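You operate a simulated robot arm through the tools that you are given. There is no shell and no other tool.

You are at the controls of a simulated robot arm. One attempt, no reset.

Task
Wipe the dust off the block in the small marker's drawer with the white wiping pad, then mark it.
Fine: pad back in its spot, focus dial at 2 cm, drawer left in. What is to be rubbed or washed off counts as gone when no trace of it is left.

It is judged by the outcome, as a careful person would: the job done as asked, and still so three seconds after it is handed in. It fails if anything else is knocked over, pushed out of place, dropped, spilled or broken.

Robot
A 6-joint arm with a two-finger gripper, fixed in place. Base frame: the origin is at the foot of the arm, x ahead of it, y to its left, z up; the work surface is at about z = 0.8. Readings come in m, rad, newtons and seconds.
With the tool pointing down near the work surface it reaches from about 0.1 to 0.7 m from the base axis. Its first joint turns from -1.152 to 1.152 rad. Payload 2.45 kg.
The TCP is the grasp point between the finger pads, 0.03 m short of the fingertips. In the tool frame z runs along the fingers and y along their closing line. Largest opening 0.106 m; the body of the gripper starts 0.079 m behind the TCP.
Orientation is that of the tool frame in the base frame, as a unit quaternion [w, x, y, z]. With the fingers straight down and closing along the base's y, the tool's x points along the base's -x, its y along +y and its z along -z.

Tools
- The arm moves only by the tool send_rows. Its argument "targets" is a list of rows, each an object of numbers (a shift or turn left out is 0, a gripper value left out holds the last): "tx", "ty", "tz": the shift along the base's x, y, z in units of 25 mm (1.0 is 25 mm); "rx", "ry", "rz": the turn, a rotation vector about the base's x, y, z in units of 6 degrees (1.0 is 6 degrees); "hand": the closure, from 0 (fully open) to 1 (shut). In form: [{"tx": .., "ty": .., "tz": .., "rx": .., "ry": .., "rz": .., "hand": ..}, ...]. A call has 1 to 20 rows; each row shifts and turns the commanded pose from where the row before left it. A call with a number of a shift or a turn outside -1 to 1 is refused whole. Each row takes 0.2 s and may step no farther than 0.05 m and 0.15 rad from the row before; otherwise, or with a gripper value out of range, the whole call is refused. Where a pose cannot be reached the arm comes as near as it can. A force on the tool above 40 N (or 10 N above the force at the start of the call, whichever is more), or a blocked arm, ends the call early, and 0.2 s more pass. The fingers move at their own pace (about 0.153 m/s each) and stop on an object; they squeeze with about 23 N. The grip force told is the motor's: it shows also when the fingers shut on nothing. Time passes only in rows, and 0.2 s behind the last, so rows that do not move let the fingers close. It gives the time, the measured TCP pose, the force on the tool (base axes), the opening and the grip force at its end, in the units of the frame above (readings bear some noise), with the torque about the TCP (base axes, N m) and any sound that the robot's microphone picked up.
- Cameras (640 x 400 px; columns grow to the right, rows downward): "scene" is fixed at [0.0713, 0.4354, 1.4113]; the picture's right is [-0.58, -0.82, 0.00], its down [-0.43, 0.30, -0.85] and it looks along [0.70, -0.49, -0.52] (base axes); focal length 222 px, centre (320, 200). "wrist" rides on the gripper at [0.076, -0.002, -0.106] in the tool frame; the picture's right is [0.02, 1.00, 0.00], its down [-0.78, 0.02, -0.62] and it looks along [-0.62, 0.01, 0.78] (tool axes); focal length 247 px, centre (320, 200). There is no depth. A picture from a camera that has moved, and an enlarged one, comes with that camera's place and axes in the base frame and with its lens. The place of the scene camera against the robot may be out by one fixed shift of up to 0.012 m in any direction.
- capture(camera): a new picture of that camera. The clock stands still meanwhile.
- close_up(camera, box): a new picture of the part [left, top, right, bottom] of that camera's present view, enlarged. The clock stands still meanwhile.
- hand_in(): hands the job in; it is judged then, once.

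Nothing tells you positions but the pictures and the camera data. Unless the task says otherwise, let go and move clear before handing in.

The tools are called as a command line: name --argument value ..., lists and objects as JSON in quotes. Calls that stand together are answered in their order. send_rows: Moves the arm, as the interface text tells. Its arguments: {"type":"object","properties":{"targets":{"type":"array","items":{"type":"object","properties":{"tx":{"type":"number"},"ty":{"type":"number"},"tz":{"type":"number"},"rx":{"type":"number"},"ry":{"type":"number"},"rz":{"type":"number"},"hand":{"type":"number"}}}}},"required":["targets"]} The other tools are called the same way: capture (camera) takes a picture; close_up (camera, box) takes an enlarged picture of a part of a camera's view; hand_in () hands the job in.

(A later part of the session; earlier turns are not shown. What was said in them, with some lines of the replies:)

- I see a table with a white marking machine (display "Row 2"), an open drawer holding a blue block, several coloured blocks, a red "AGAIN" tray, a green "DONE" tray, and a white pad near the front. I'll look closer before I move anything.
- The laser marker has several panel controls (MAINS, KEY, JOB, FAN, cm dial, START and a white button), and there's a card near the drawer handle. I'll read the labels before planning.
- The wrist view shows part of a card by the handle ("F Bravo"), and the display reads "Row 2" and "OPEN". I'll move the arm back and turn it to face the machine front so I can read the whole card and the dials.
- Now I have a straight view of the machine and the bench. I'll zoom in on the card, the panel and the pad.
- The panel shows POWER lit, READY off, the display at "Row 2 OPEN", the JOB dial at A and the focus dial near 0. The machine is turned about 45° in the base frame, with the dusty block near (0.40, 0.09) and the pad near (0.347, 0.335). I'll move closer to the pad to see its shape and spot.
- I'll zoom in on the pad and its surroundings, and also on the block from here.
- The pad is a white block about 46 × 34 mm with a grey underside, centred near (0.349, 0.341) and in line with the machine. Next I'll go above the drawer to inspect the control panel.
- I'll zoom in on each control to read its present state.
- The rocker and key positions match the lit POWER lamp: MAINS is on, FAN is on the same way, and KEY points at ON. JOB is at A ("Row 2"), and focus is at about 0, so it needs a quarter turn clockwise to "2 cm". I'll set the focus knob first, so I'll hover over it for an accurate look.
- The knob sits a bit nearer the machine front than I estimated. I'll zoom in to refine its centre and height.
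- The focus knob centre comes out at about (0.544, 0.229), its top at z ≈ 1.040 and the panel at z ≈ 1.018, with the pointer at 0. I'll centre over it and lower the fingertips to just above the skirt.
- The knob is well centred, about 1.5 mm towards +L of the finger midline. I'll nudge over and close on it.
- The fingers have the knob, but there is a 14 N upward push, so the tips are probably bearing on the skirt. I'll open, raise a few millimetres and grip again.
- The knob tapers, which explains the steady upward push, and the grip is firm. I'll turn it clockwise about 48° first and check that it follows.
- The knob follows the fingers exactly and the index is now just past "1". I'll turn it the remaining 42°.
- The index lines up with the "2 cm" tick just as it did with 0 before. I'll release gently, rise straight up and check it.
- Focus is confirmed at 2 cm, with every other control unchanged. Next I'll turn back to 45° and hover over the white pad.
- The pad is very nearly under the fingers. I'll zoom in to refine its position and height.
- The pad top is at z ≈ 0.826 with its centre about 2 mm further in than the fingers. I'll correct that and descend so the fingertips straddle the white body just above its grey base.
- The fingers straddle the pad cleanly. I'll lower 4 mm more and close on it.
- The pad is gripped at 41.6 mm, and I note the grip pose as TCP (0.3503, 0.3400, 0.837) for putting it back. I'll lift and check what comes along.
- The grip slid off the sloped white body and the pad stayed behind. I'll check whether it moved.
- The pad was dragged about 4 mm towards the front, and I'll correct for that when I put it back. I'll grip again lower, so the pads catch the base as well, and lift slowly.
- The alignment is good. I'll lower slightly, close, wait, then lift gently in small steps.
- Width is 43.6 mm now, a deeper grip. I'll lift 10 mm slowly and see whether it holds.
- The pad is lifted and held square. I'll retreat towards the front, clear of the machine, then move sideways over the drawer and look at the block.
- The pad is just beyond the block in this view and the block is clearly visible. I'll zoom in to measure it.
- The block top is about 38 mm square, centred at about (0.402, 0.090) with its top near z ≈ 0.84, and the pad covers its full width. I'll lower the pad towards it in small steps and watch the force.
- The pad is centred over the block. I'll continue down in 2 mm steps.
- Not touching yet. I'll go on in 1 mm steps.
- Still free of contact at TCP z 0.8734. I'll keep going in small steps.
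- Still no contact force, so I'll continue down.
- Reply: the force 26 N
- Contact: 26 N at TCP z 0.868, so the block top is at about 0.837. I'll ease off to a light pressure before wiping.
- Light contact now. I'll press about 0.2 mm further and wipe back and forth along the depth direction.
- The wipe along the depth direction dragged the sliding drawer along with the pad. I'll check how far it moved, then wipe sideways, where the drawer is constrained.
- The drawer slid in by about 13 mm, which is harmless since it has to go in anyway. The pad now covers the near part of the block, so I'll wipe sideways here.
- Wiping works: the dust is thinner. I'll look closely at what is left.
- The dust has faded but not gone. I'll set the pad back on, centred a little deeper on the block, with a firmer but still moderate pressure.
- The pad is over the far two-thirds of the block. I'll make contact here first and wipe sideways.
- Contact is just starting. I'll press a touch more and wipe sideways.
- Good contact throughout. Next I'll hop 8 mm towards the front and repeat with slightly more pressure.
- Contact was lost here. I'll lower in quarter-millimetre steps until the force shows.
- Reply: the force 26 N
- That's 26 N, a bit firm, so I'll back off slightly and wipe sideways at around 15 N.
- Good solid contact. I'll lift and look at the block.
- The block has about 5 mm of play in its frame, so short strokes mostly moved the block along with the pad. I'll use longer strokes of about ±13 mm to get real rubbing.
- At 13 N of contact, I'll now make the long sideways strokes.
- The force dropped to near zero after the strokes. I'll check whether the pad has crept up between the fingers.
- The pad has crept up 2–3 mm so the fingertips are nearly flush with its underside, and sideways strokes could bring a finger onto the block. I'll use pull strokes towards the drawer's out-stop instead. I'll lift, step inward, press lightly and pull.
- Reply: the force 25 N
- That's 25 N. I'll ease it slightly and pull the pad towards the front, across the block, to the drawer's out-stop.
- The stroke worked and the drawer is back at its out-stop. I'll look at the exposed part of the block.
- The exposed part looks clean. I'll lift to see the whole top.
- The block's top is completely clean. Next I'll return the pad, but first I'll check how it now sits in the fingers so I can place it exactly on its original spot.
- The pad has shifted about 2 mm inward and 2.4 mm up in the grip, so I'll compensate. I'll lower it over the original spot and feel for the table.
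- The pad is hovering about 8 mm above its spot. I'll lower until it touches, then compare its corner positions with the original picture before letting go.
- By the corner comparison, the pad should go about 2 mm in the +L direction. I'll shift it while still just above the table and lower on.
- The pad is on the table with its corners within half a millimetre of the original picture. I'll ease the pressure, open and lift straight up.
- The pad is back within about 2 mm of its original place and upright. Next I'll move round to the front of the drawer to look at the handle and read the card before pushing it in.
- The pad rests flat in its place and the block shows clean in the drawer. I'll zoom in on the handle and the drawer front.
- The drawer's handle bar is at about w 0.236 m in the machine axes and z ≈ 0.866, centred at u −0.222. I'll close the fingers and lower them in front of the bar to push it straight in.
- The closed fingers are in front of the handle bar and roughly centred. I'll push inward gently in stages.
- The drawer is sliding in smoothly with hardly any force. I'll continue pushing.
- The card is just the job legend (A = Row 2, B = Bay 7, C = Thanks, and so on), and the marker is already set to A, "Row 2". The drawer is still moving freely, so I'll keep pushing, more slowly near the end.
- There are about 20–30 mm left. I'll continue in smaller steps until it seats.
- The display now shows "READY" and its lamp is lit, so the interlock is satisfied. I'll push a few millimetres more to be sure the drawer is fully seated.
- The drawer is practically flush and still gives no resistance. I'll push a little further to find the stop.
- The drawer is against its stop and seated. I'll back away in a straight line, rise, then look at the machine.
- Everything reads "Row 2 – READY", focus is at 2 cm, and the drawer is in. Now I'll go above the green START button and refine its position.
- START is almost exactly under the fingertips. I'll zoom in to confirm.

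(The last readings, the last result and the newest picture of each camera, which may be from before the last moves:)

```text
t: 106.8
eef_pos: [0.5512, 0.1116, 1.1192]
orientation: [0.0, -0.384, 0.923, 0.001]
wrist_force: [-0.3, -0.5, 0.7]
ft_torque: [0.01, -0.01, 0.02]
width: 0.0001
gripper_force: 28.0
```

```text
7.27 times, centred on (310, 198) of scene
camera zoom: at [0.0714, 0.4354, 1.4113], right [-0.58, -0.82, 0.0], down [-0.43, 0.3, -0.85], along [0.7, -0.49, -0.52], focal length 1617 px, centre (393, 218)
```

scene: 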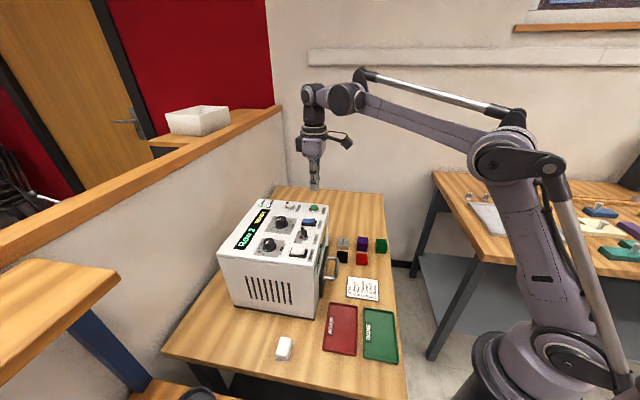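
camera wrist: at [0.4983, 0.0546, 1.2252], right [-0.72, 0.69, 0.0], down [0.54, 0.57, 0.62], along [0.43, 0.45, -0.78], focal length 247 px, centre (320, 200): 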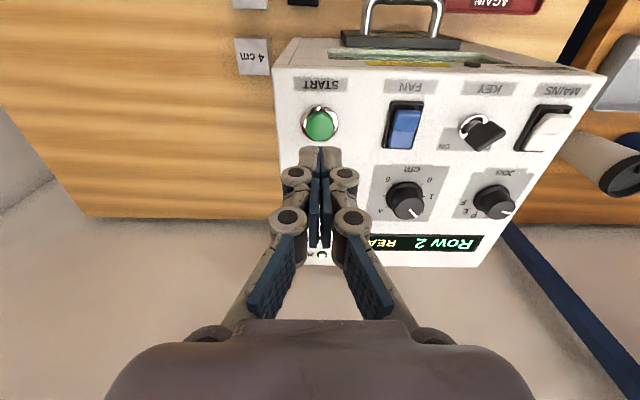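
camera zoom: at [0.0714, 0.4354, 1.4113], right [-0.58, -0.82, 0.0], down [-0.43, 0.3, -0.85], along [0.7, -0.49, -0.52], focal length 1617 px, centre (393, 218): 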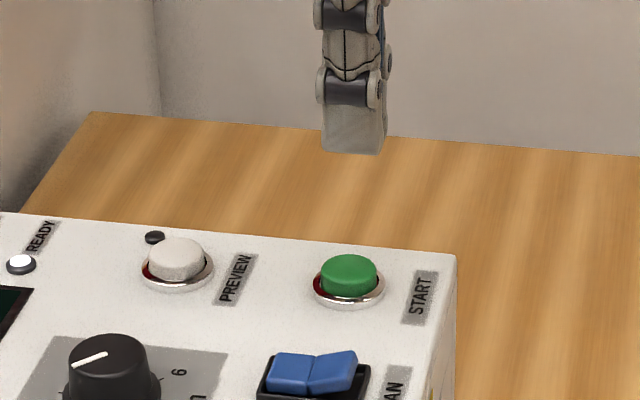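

The button centre is about 4 mm further in. I'll shift and lower the closed fingertips to just above the cap.

send_rows --targets '[{"tx": 0.11, "ty": 0.11}, {"tz": -0.5}, {"tz": -0.5}, {"tz": -0.5}, {"tz": -0.4}, {}]'

capture --camera "wrist"

close_up --camera "scene" --box '[290, 185, 340, 225]'

```text
t: 108.2
eef_pos: [0.5532, 0.1112, 1.0723]
orientation: [0.001, -0.384, 0.923, 0.002]
wrist_force: [1.2, 0.7, -1.2]
ft_torque: [0.02, -0.03, 0.0]
width: 0.0
gripper_force: 29.2
```

```text
taken
camera wrist: at [0.5005, 0.0558, 1.1782], right [-0.72, 0.69, 0.0], down [0.54, 0.57, 0.62], along [0.43, 0.45, -0.78], focal length 247 px, centre (320, 200)
```

wrist: 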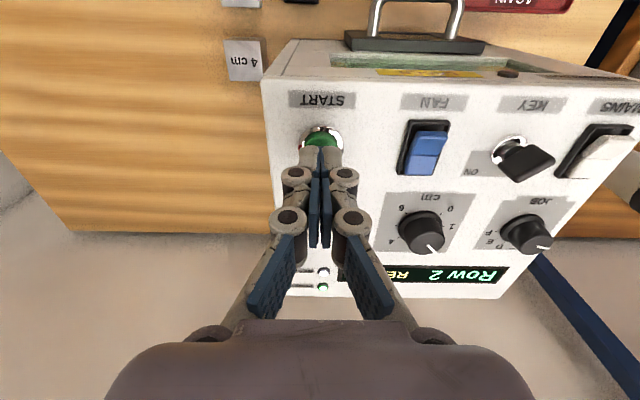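

```text
10.00 times, centred on (315, 205) of scene
camera zoom: at [0.0713, 0.4354, 1.4113], right [-0.58, -0.82, 0.0], down [-0.43, 0.3, -0.85], along [0.7, -0.49, -0.52], focal length 2223 px, centre (370, 150)
```

zoom: 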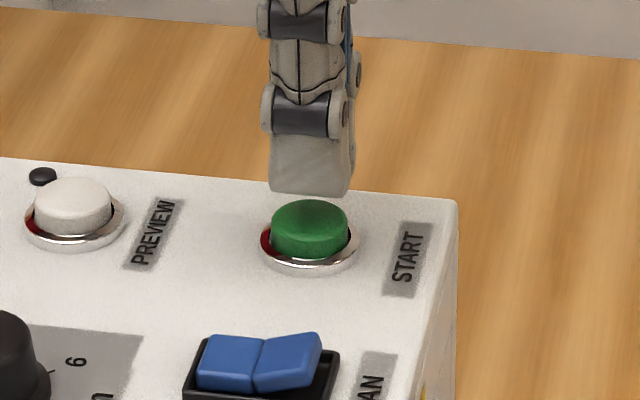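

The fingertips are right above START. I'll lower gently until the button is pressed.

send_rows --targets '[{"tz": -0.1}, {"tz": -0.1}, {"tz": -0.06}, {}]'

close_up --camera "scene" --box '[290, 185, 340, 225]'

```text
t: 109.2
eef_pos: [0.5545, 0.1118, 1.0664]
orientation: [0.001, -0.384, 0.923, 0.001]
wrist_force: [-0.1, -0.5, 0.2]
ft_torque: [0.02, -0.02, -0.03]
width: 0.0001
gripper_force: 29.0
```

```text
10.00 times, centred on (315, 205) of scene
camera zoom: at [0.0713, 0.4354, 1.4113], right [-0.58, -0.82, 0.0], down [-0.43, 0.3, -0.85], along [0.7, -0.49, -0.52], focal length 2223 px, centre (370, 150)
```

zoom: 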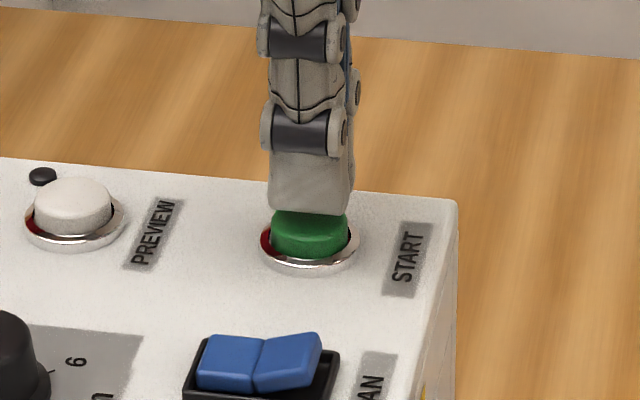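

send_rows --targets '[{"tz": -0.06}, {"tz": -0.06}, {}]'

close_up --camera "scene" --box '[230, 185, 340, 265]'

```text
t: 110.0
eef_pos: [0.5541, 0.1131, 1.0636]
orientation: [0.0, -0.384, 0.923, 0.001]
wrist_force: [-0.3, -0.1, -0.2]
ft_torque: [0.03, 0.01, 0.03]
width: 0.0001
gripper_force: 28.5
```

```text
5.00 times, centred on (285, 225) of scene
camera zoom: at [0.0713, 0.4354, 1.4113], right [-0.58, -0.82, 0.0], down [-0.43, 0.3, -0.85], along [0.7, -0.49, -0.52], focal length 1112 px, centre (495, 75)
```

zoom: 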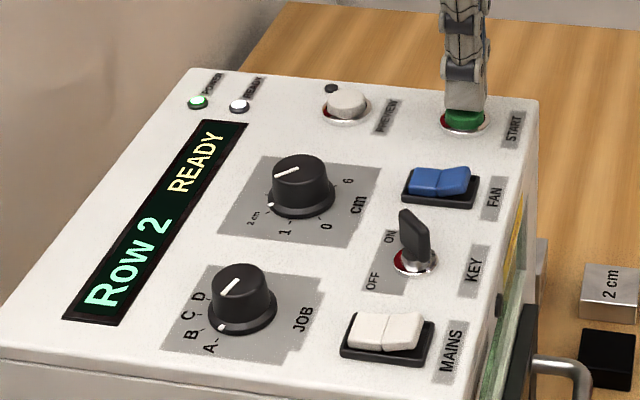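

Not touching yet, so I'll keep going in 1 mm steps.

send_rows --targets '[{"tz": -0.05}, {"tz": -0.05}, {}]'

close_up --camera "scene" --box '[230, 185, 340, 265]'

```text
t: 110.8
eef_pos: [0.5526, 0.1121, 1.0618]
orientation: [0.0, -0.384, 0.923, 0.001]
wrist_force: [-0.8, -0.8, 0.0]
ft_torque: [0.02, -0.02, -0.01]
width: 0.0002
gripper_force: 28.3
```

```text
5.00 times, centred on (285, 225) of scene
camera zoom: at [0.0713, 0.4354, 1.4113], right [-0.58, -0.82, 0.0], down [-0.43, 0.3, -0.85], along [0.7, -0.49, -0.52], focal length 1112 px, centre (495, 75)
```

zoom: 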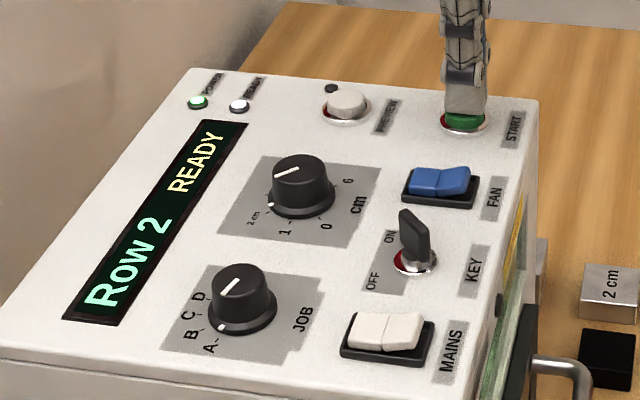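

send_rows --targets '[{"tz": -0.05}, {"tz": -0.05}, {}]'

close_up --camera "scene" --box '[230, 185, 340, 265]'

```text
t: 111.6
eef_pos: [0.5547, 0.1127, 1.0588]
orientation: [0.0, -0.384, 0.923, 0.001]
wrist_force: [0.6, 0.0, -0.2]
ft_torque: [0.03, 0.04, -0.01]
width: 0.0001
gripper_force: 28.8
```

```text
5.00 times, centred on (285, 225) of scene
camera zoom: at [0.0713, 0.4354, 1.4113], right [-0.58, -0.82, 0.0], down [-0.43, 0.3, -0.85], along [0.7, -0.49, -0.52], focal length 1112 px, centre (495, 75)
```

zoom: 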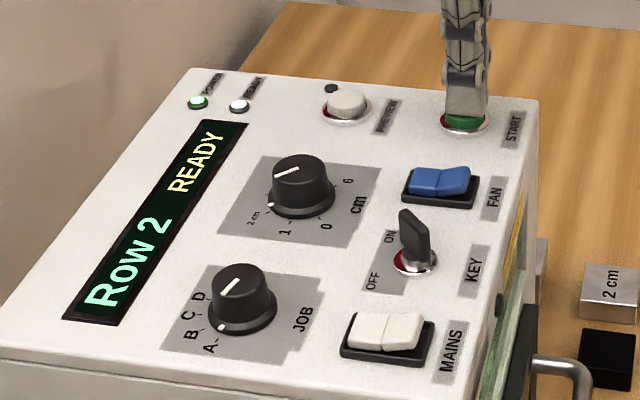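

I'll check closely how near the tip is to the cap.

close_up --camera "scene" --box '[298, 192, 330, 217]'

send_rows --targets '[{"tz": -0.05}, {"tz": -0.05}]'

close_up --camera "scene" --box '[298, 192, 330, 217]'

```text
16.00 times, centred on (314, 204) of scene
camera zoom: at [0.0713, 0.4354, 1.4113], right [-0.58, -0.82, 0.0], down [-0.43, 0.3, -0.85], along [0.7, -0.49, -0.52], focal length 3557 px, centre (416, 128)
```

zoom: 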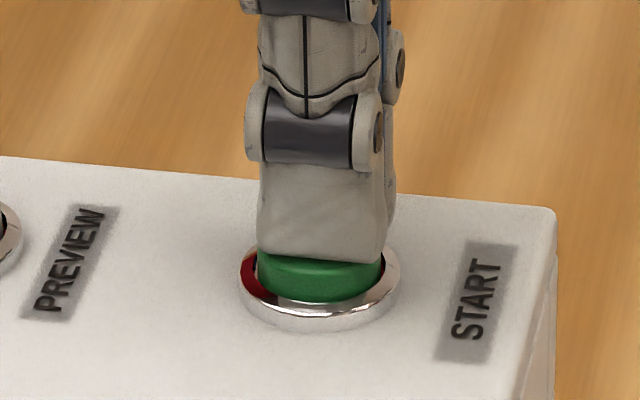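

```text
t: 112.2
eef_pos: [0.5533, 0.1107, 1.0565]
orientation: [0.0, -0.383, 0.924, 0.0]
wrist_force: [0.7, -0.5, 1.7]
ft_torque: [-0.04, -0.02, -0.02]
width: 0.0061
gripper_force: 28.4
heard: click
```

```text
16.00 times, centred on (314, 204) of scene
camera zoom: at [0.0713, 0.4353, 1.4113], right [-0.58, -0.82, 0.0], down [-0.43, 0.3, -0.85], along [0.7, -0.49, -0.52], focal length 3557 px, centre (416, 128)
```

zoom: 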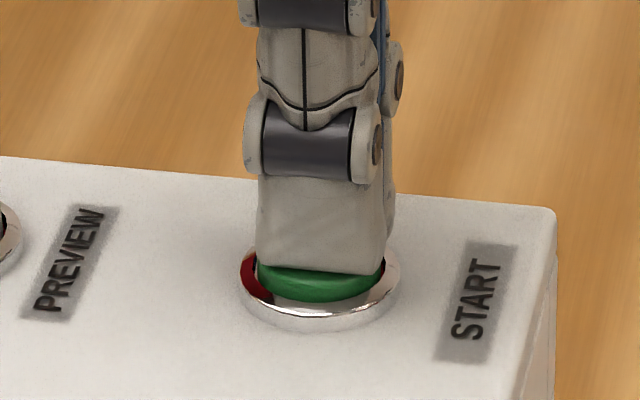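

I heard a click, so START registered. I'll lift off now and watch the display.

send_rows --targets '[{"tz": 0.3}, {"tz": 0.6}, {"tz": 0.8}, {"tz": 0.8}, {}]'

close_up --camera "scene" --box '[220, 190, 390, 300]'

close_up --camera "scene" --box '[230, 195, 290, 255]'

```text
t: 113.4
eef_pos: [0.5533, 0.1109, 1.1188]
orientation: [0.001, -0.383, 0.924, 0.001]
wrist_force: [0.1, 0.0, 0.6]
ft_torque: [0.02, 0.01, 0.02]
width: 0.0001
gripper_force: 29.3
```

```text
3.64 times, centred on (305, 245) of scene
camera zoom: at [0.0713, 0.4354, 1.4113], right [-0.58, -0.82, 0.0], down [-0.43, 0.3, -0.85], along [0.7, -0.49, -0.52], focal length 808 px, centre (374, 36)
```

zoom: 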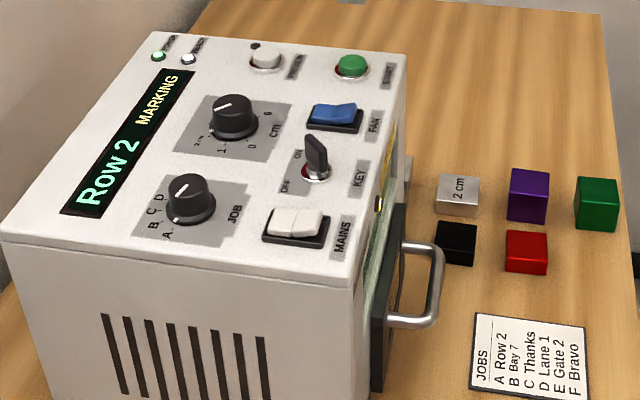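

```text
6.67 times, centred on (260, 225) of scene
camera zoom: at [0.0713, 0.4354, 1.4113], right [-0.58, -0.82, 0.0], down [-0.43, 0.3, -0.85], along [0.7, -0.49, -0.52], focal length 1482 px, centre (720, 33)
```

zoom: 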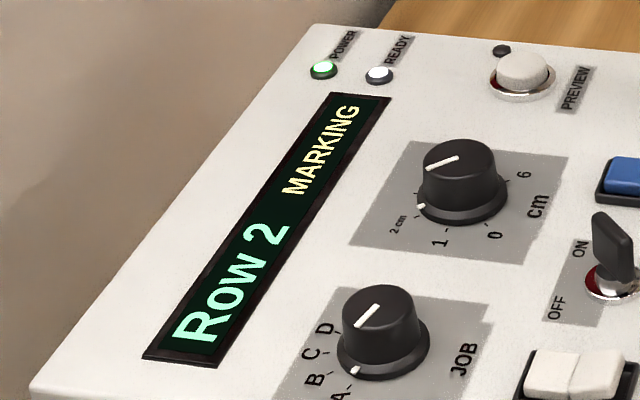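

The display says "MARKING". I'll move the arm clear while the marker works, and wait.

send_rows --targets '[{"tz": 0.8}, {"tz": 0.8}, {"tx": -0.8, "ty": -0.3, "tz": 0.4}, {"tx": -0.8, "ty": -0.3, "tz": 0.4}, {"tx": -0.8, "ty": -0.3}, {"tx": -0.8, "ty": -0.3}, {"tx": -0.8, "ty": -0.3}, {"tx": -0.8, "ty": -0.3}, {"tx": -0.8, "ty": -0.3}, {"tx": -0.8, "ty": -0.3}, {}, {}, {}, {}, {}]'

capture --camera "wrist"

close_up --camera "scene" --box '[220, 190, 390, 300]'

```text
t: 116.6
eef_pos: [0.3941, 0.0519, 1.1799]
orientation: [0.001, -0.384, 0.923, 0.001]
wrist_force: [-0.1, 0.2, 0.1]
ft_torque: [0.04, -0.02, -0.01]
width: 0.0
gripper_force: 28.9
```

```text
taken
camera wrist: at [0.3408, -0.0039, 1.2843], right [-0.72, 0.69, 0.0], down [0.54, 0.57, 0.62], along [0.43, 0.45, -0.78], focal length 247 px, centre (320, 200)
```

wrist: 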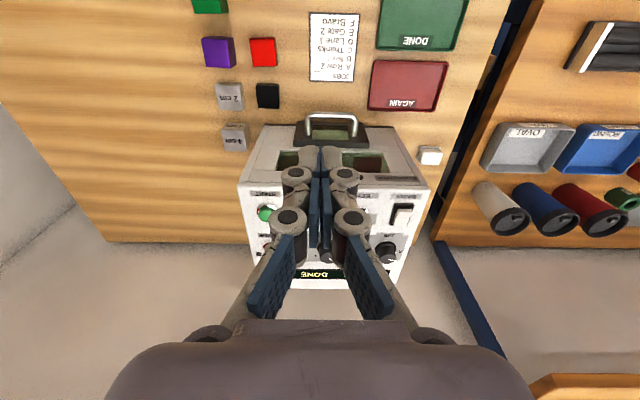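

```text
3.64 times, centred on (305, 245) of scene
camera zoom: at [0.0713, 0.4354, 1.4113], right [-0.58, -0.82, 0.0], down [-0.43, 0.3, -0.85], along [0.7, -0.49, -0.52], focal length 808 px, centre (374, 36)
```

zoom: 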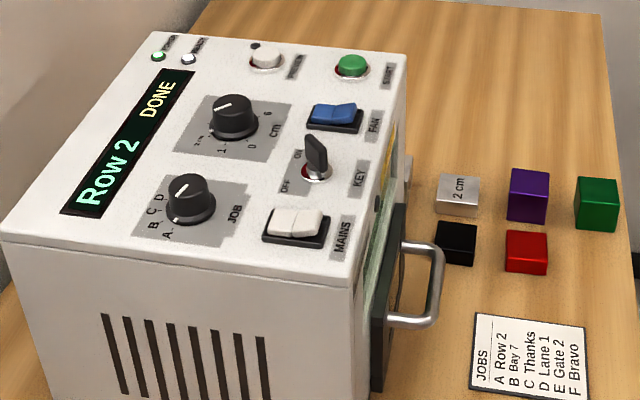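

The display shows "DONE". I'll open the fingers to clear the view and try to peek through the windows at the marked block.

send_rows --targets '[{"hand": 0.0}, {}, {}, {}]'

close_up --camera "wrist" --box '[255, 105, 425, 215]'

close_up --camera "wrist" --box '[285, 110, 385, 180]'

```text
t: 117.6
eef_pos: [0.3943, 0.0517, 1.1778]
orientation: [0.0, -0.384, 0.923, 0.002]
wrist_force: [-0.2, 0.1, -0.1]
ft_torque: [-0.01, -0.01, 0.01]
width: 0.1062
gripper_force: 0.2
```

```text
3.64 times, centred on (340, 160) of wrist
camera zoom: at [0.3408, -0.0039, 1.2843], right [-0.72, 0.69, 0.0], down [0.54, 0.57, 0.62], along [0.43, 0.45, -0.78], focal length 898 px, centre (247, 346)
```

zoom: 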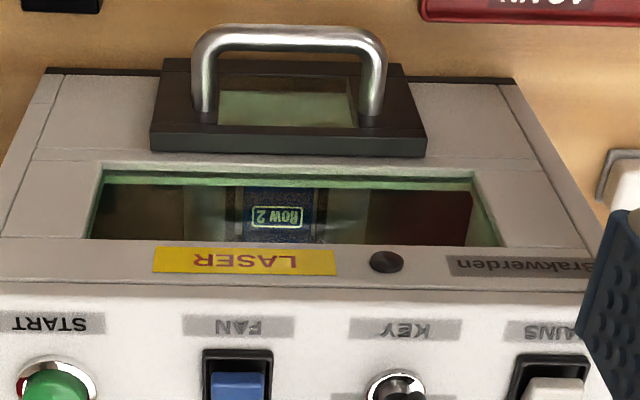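

```text
5.71 times, centred on (335, 145) of wrist
camera zoom: at [0.3408, -0.0039, 1.2843], right [-0.72, 0.69, 0.0], down [0.54, 0.57, 0.62], along [0.43, 0.45, -0.78], focal length 1411 px, centre (234, 514)
```

zoom: 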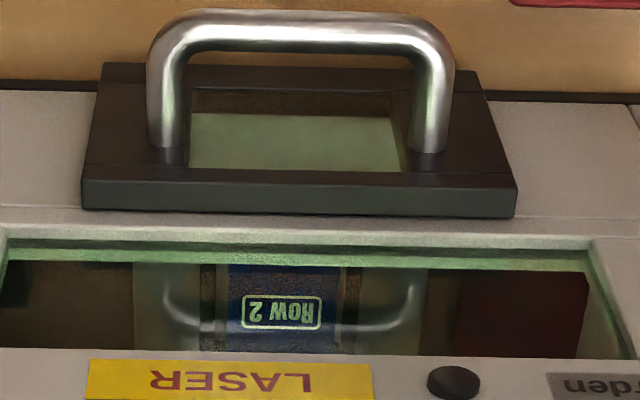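

Through the window I can see a crisp "Row 2" mark on the clean block. I'll take a final look over everything before handing in.

capture --camera "scene"

close_up --camera "scene" --box '[210, 190, 410, 370]'

```text
taken
```

scene: 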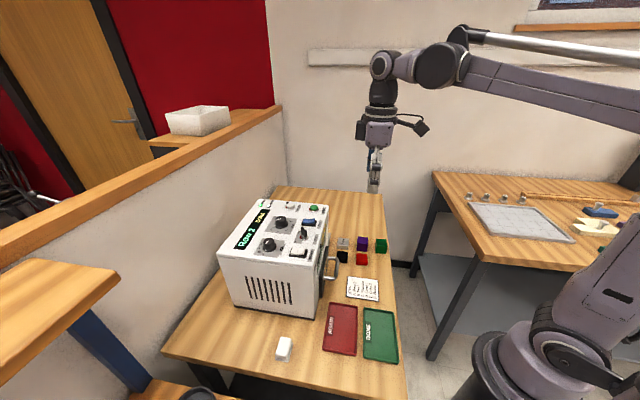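

```text
2.22 times, centred on (310, 280) of scene
camera zoom: at [0.0713, 0.4354, 1.4113], right [-0.58, -0.82, 0.0], down [-0.43, 0.3, -0.85], along [0.7, -0.49, -0.52], focal length 494 px, centre (342, 22)
```

zoom: 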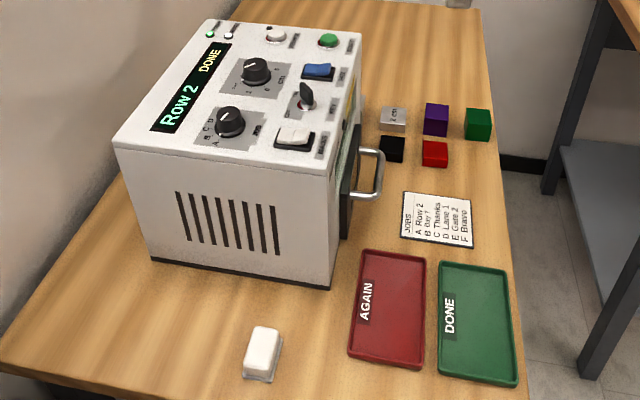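

The block is clean and marked, the drawer is in, the focus dial is at 2 cm, and the pad is back in its spot. Nothing else has been disturbed and the gripper is empty and clear, so I'm handing in.

hand_in

```text
The job is handed in.
```

The block is wiped clean and marked, and the job is handed in. Through the machine's window I could see a sharp "Row 2" mark, and the display read DONE.

- **Dust:** the last look before closing the drawer showed no trace left on the block's top.
- **Mark:** you didn't name a job, so I left the dial at A. The job card lists that as "Row 2".
- **Focus dial:** it is at 2 cm.
- **Drawer:** it is pushed fully in with the block inside. The block now sits a few millimetres nearer the front of its holder than before, because wiping moved it.
- **Pad:** it is back in its spot, about 2 mm from where it started. My first grip slipped as I lifted, which dragged the pad about 4 mm across the table. I allowed for that when I put it back.

The other controls, blocks, trays and card look undisturbed, and the arm is clear with an empty gripper.
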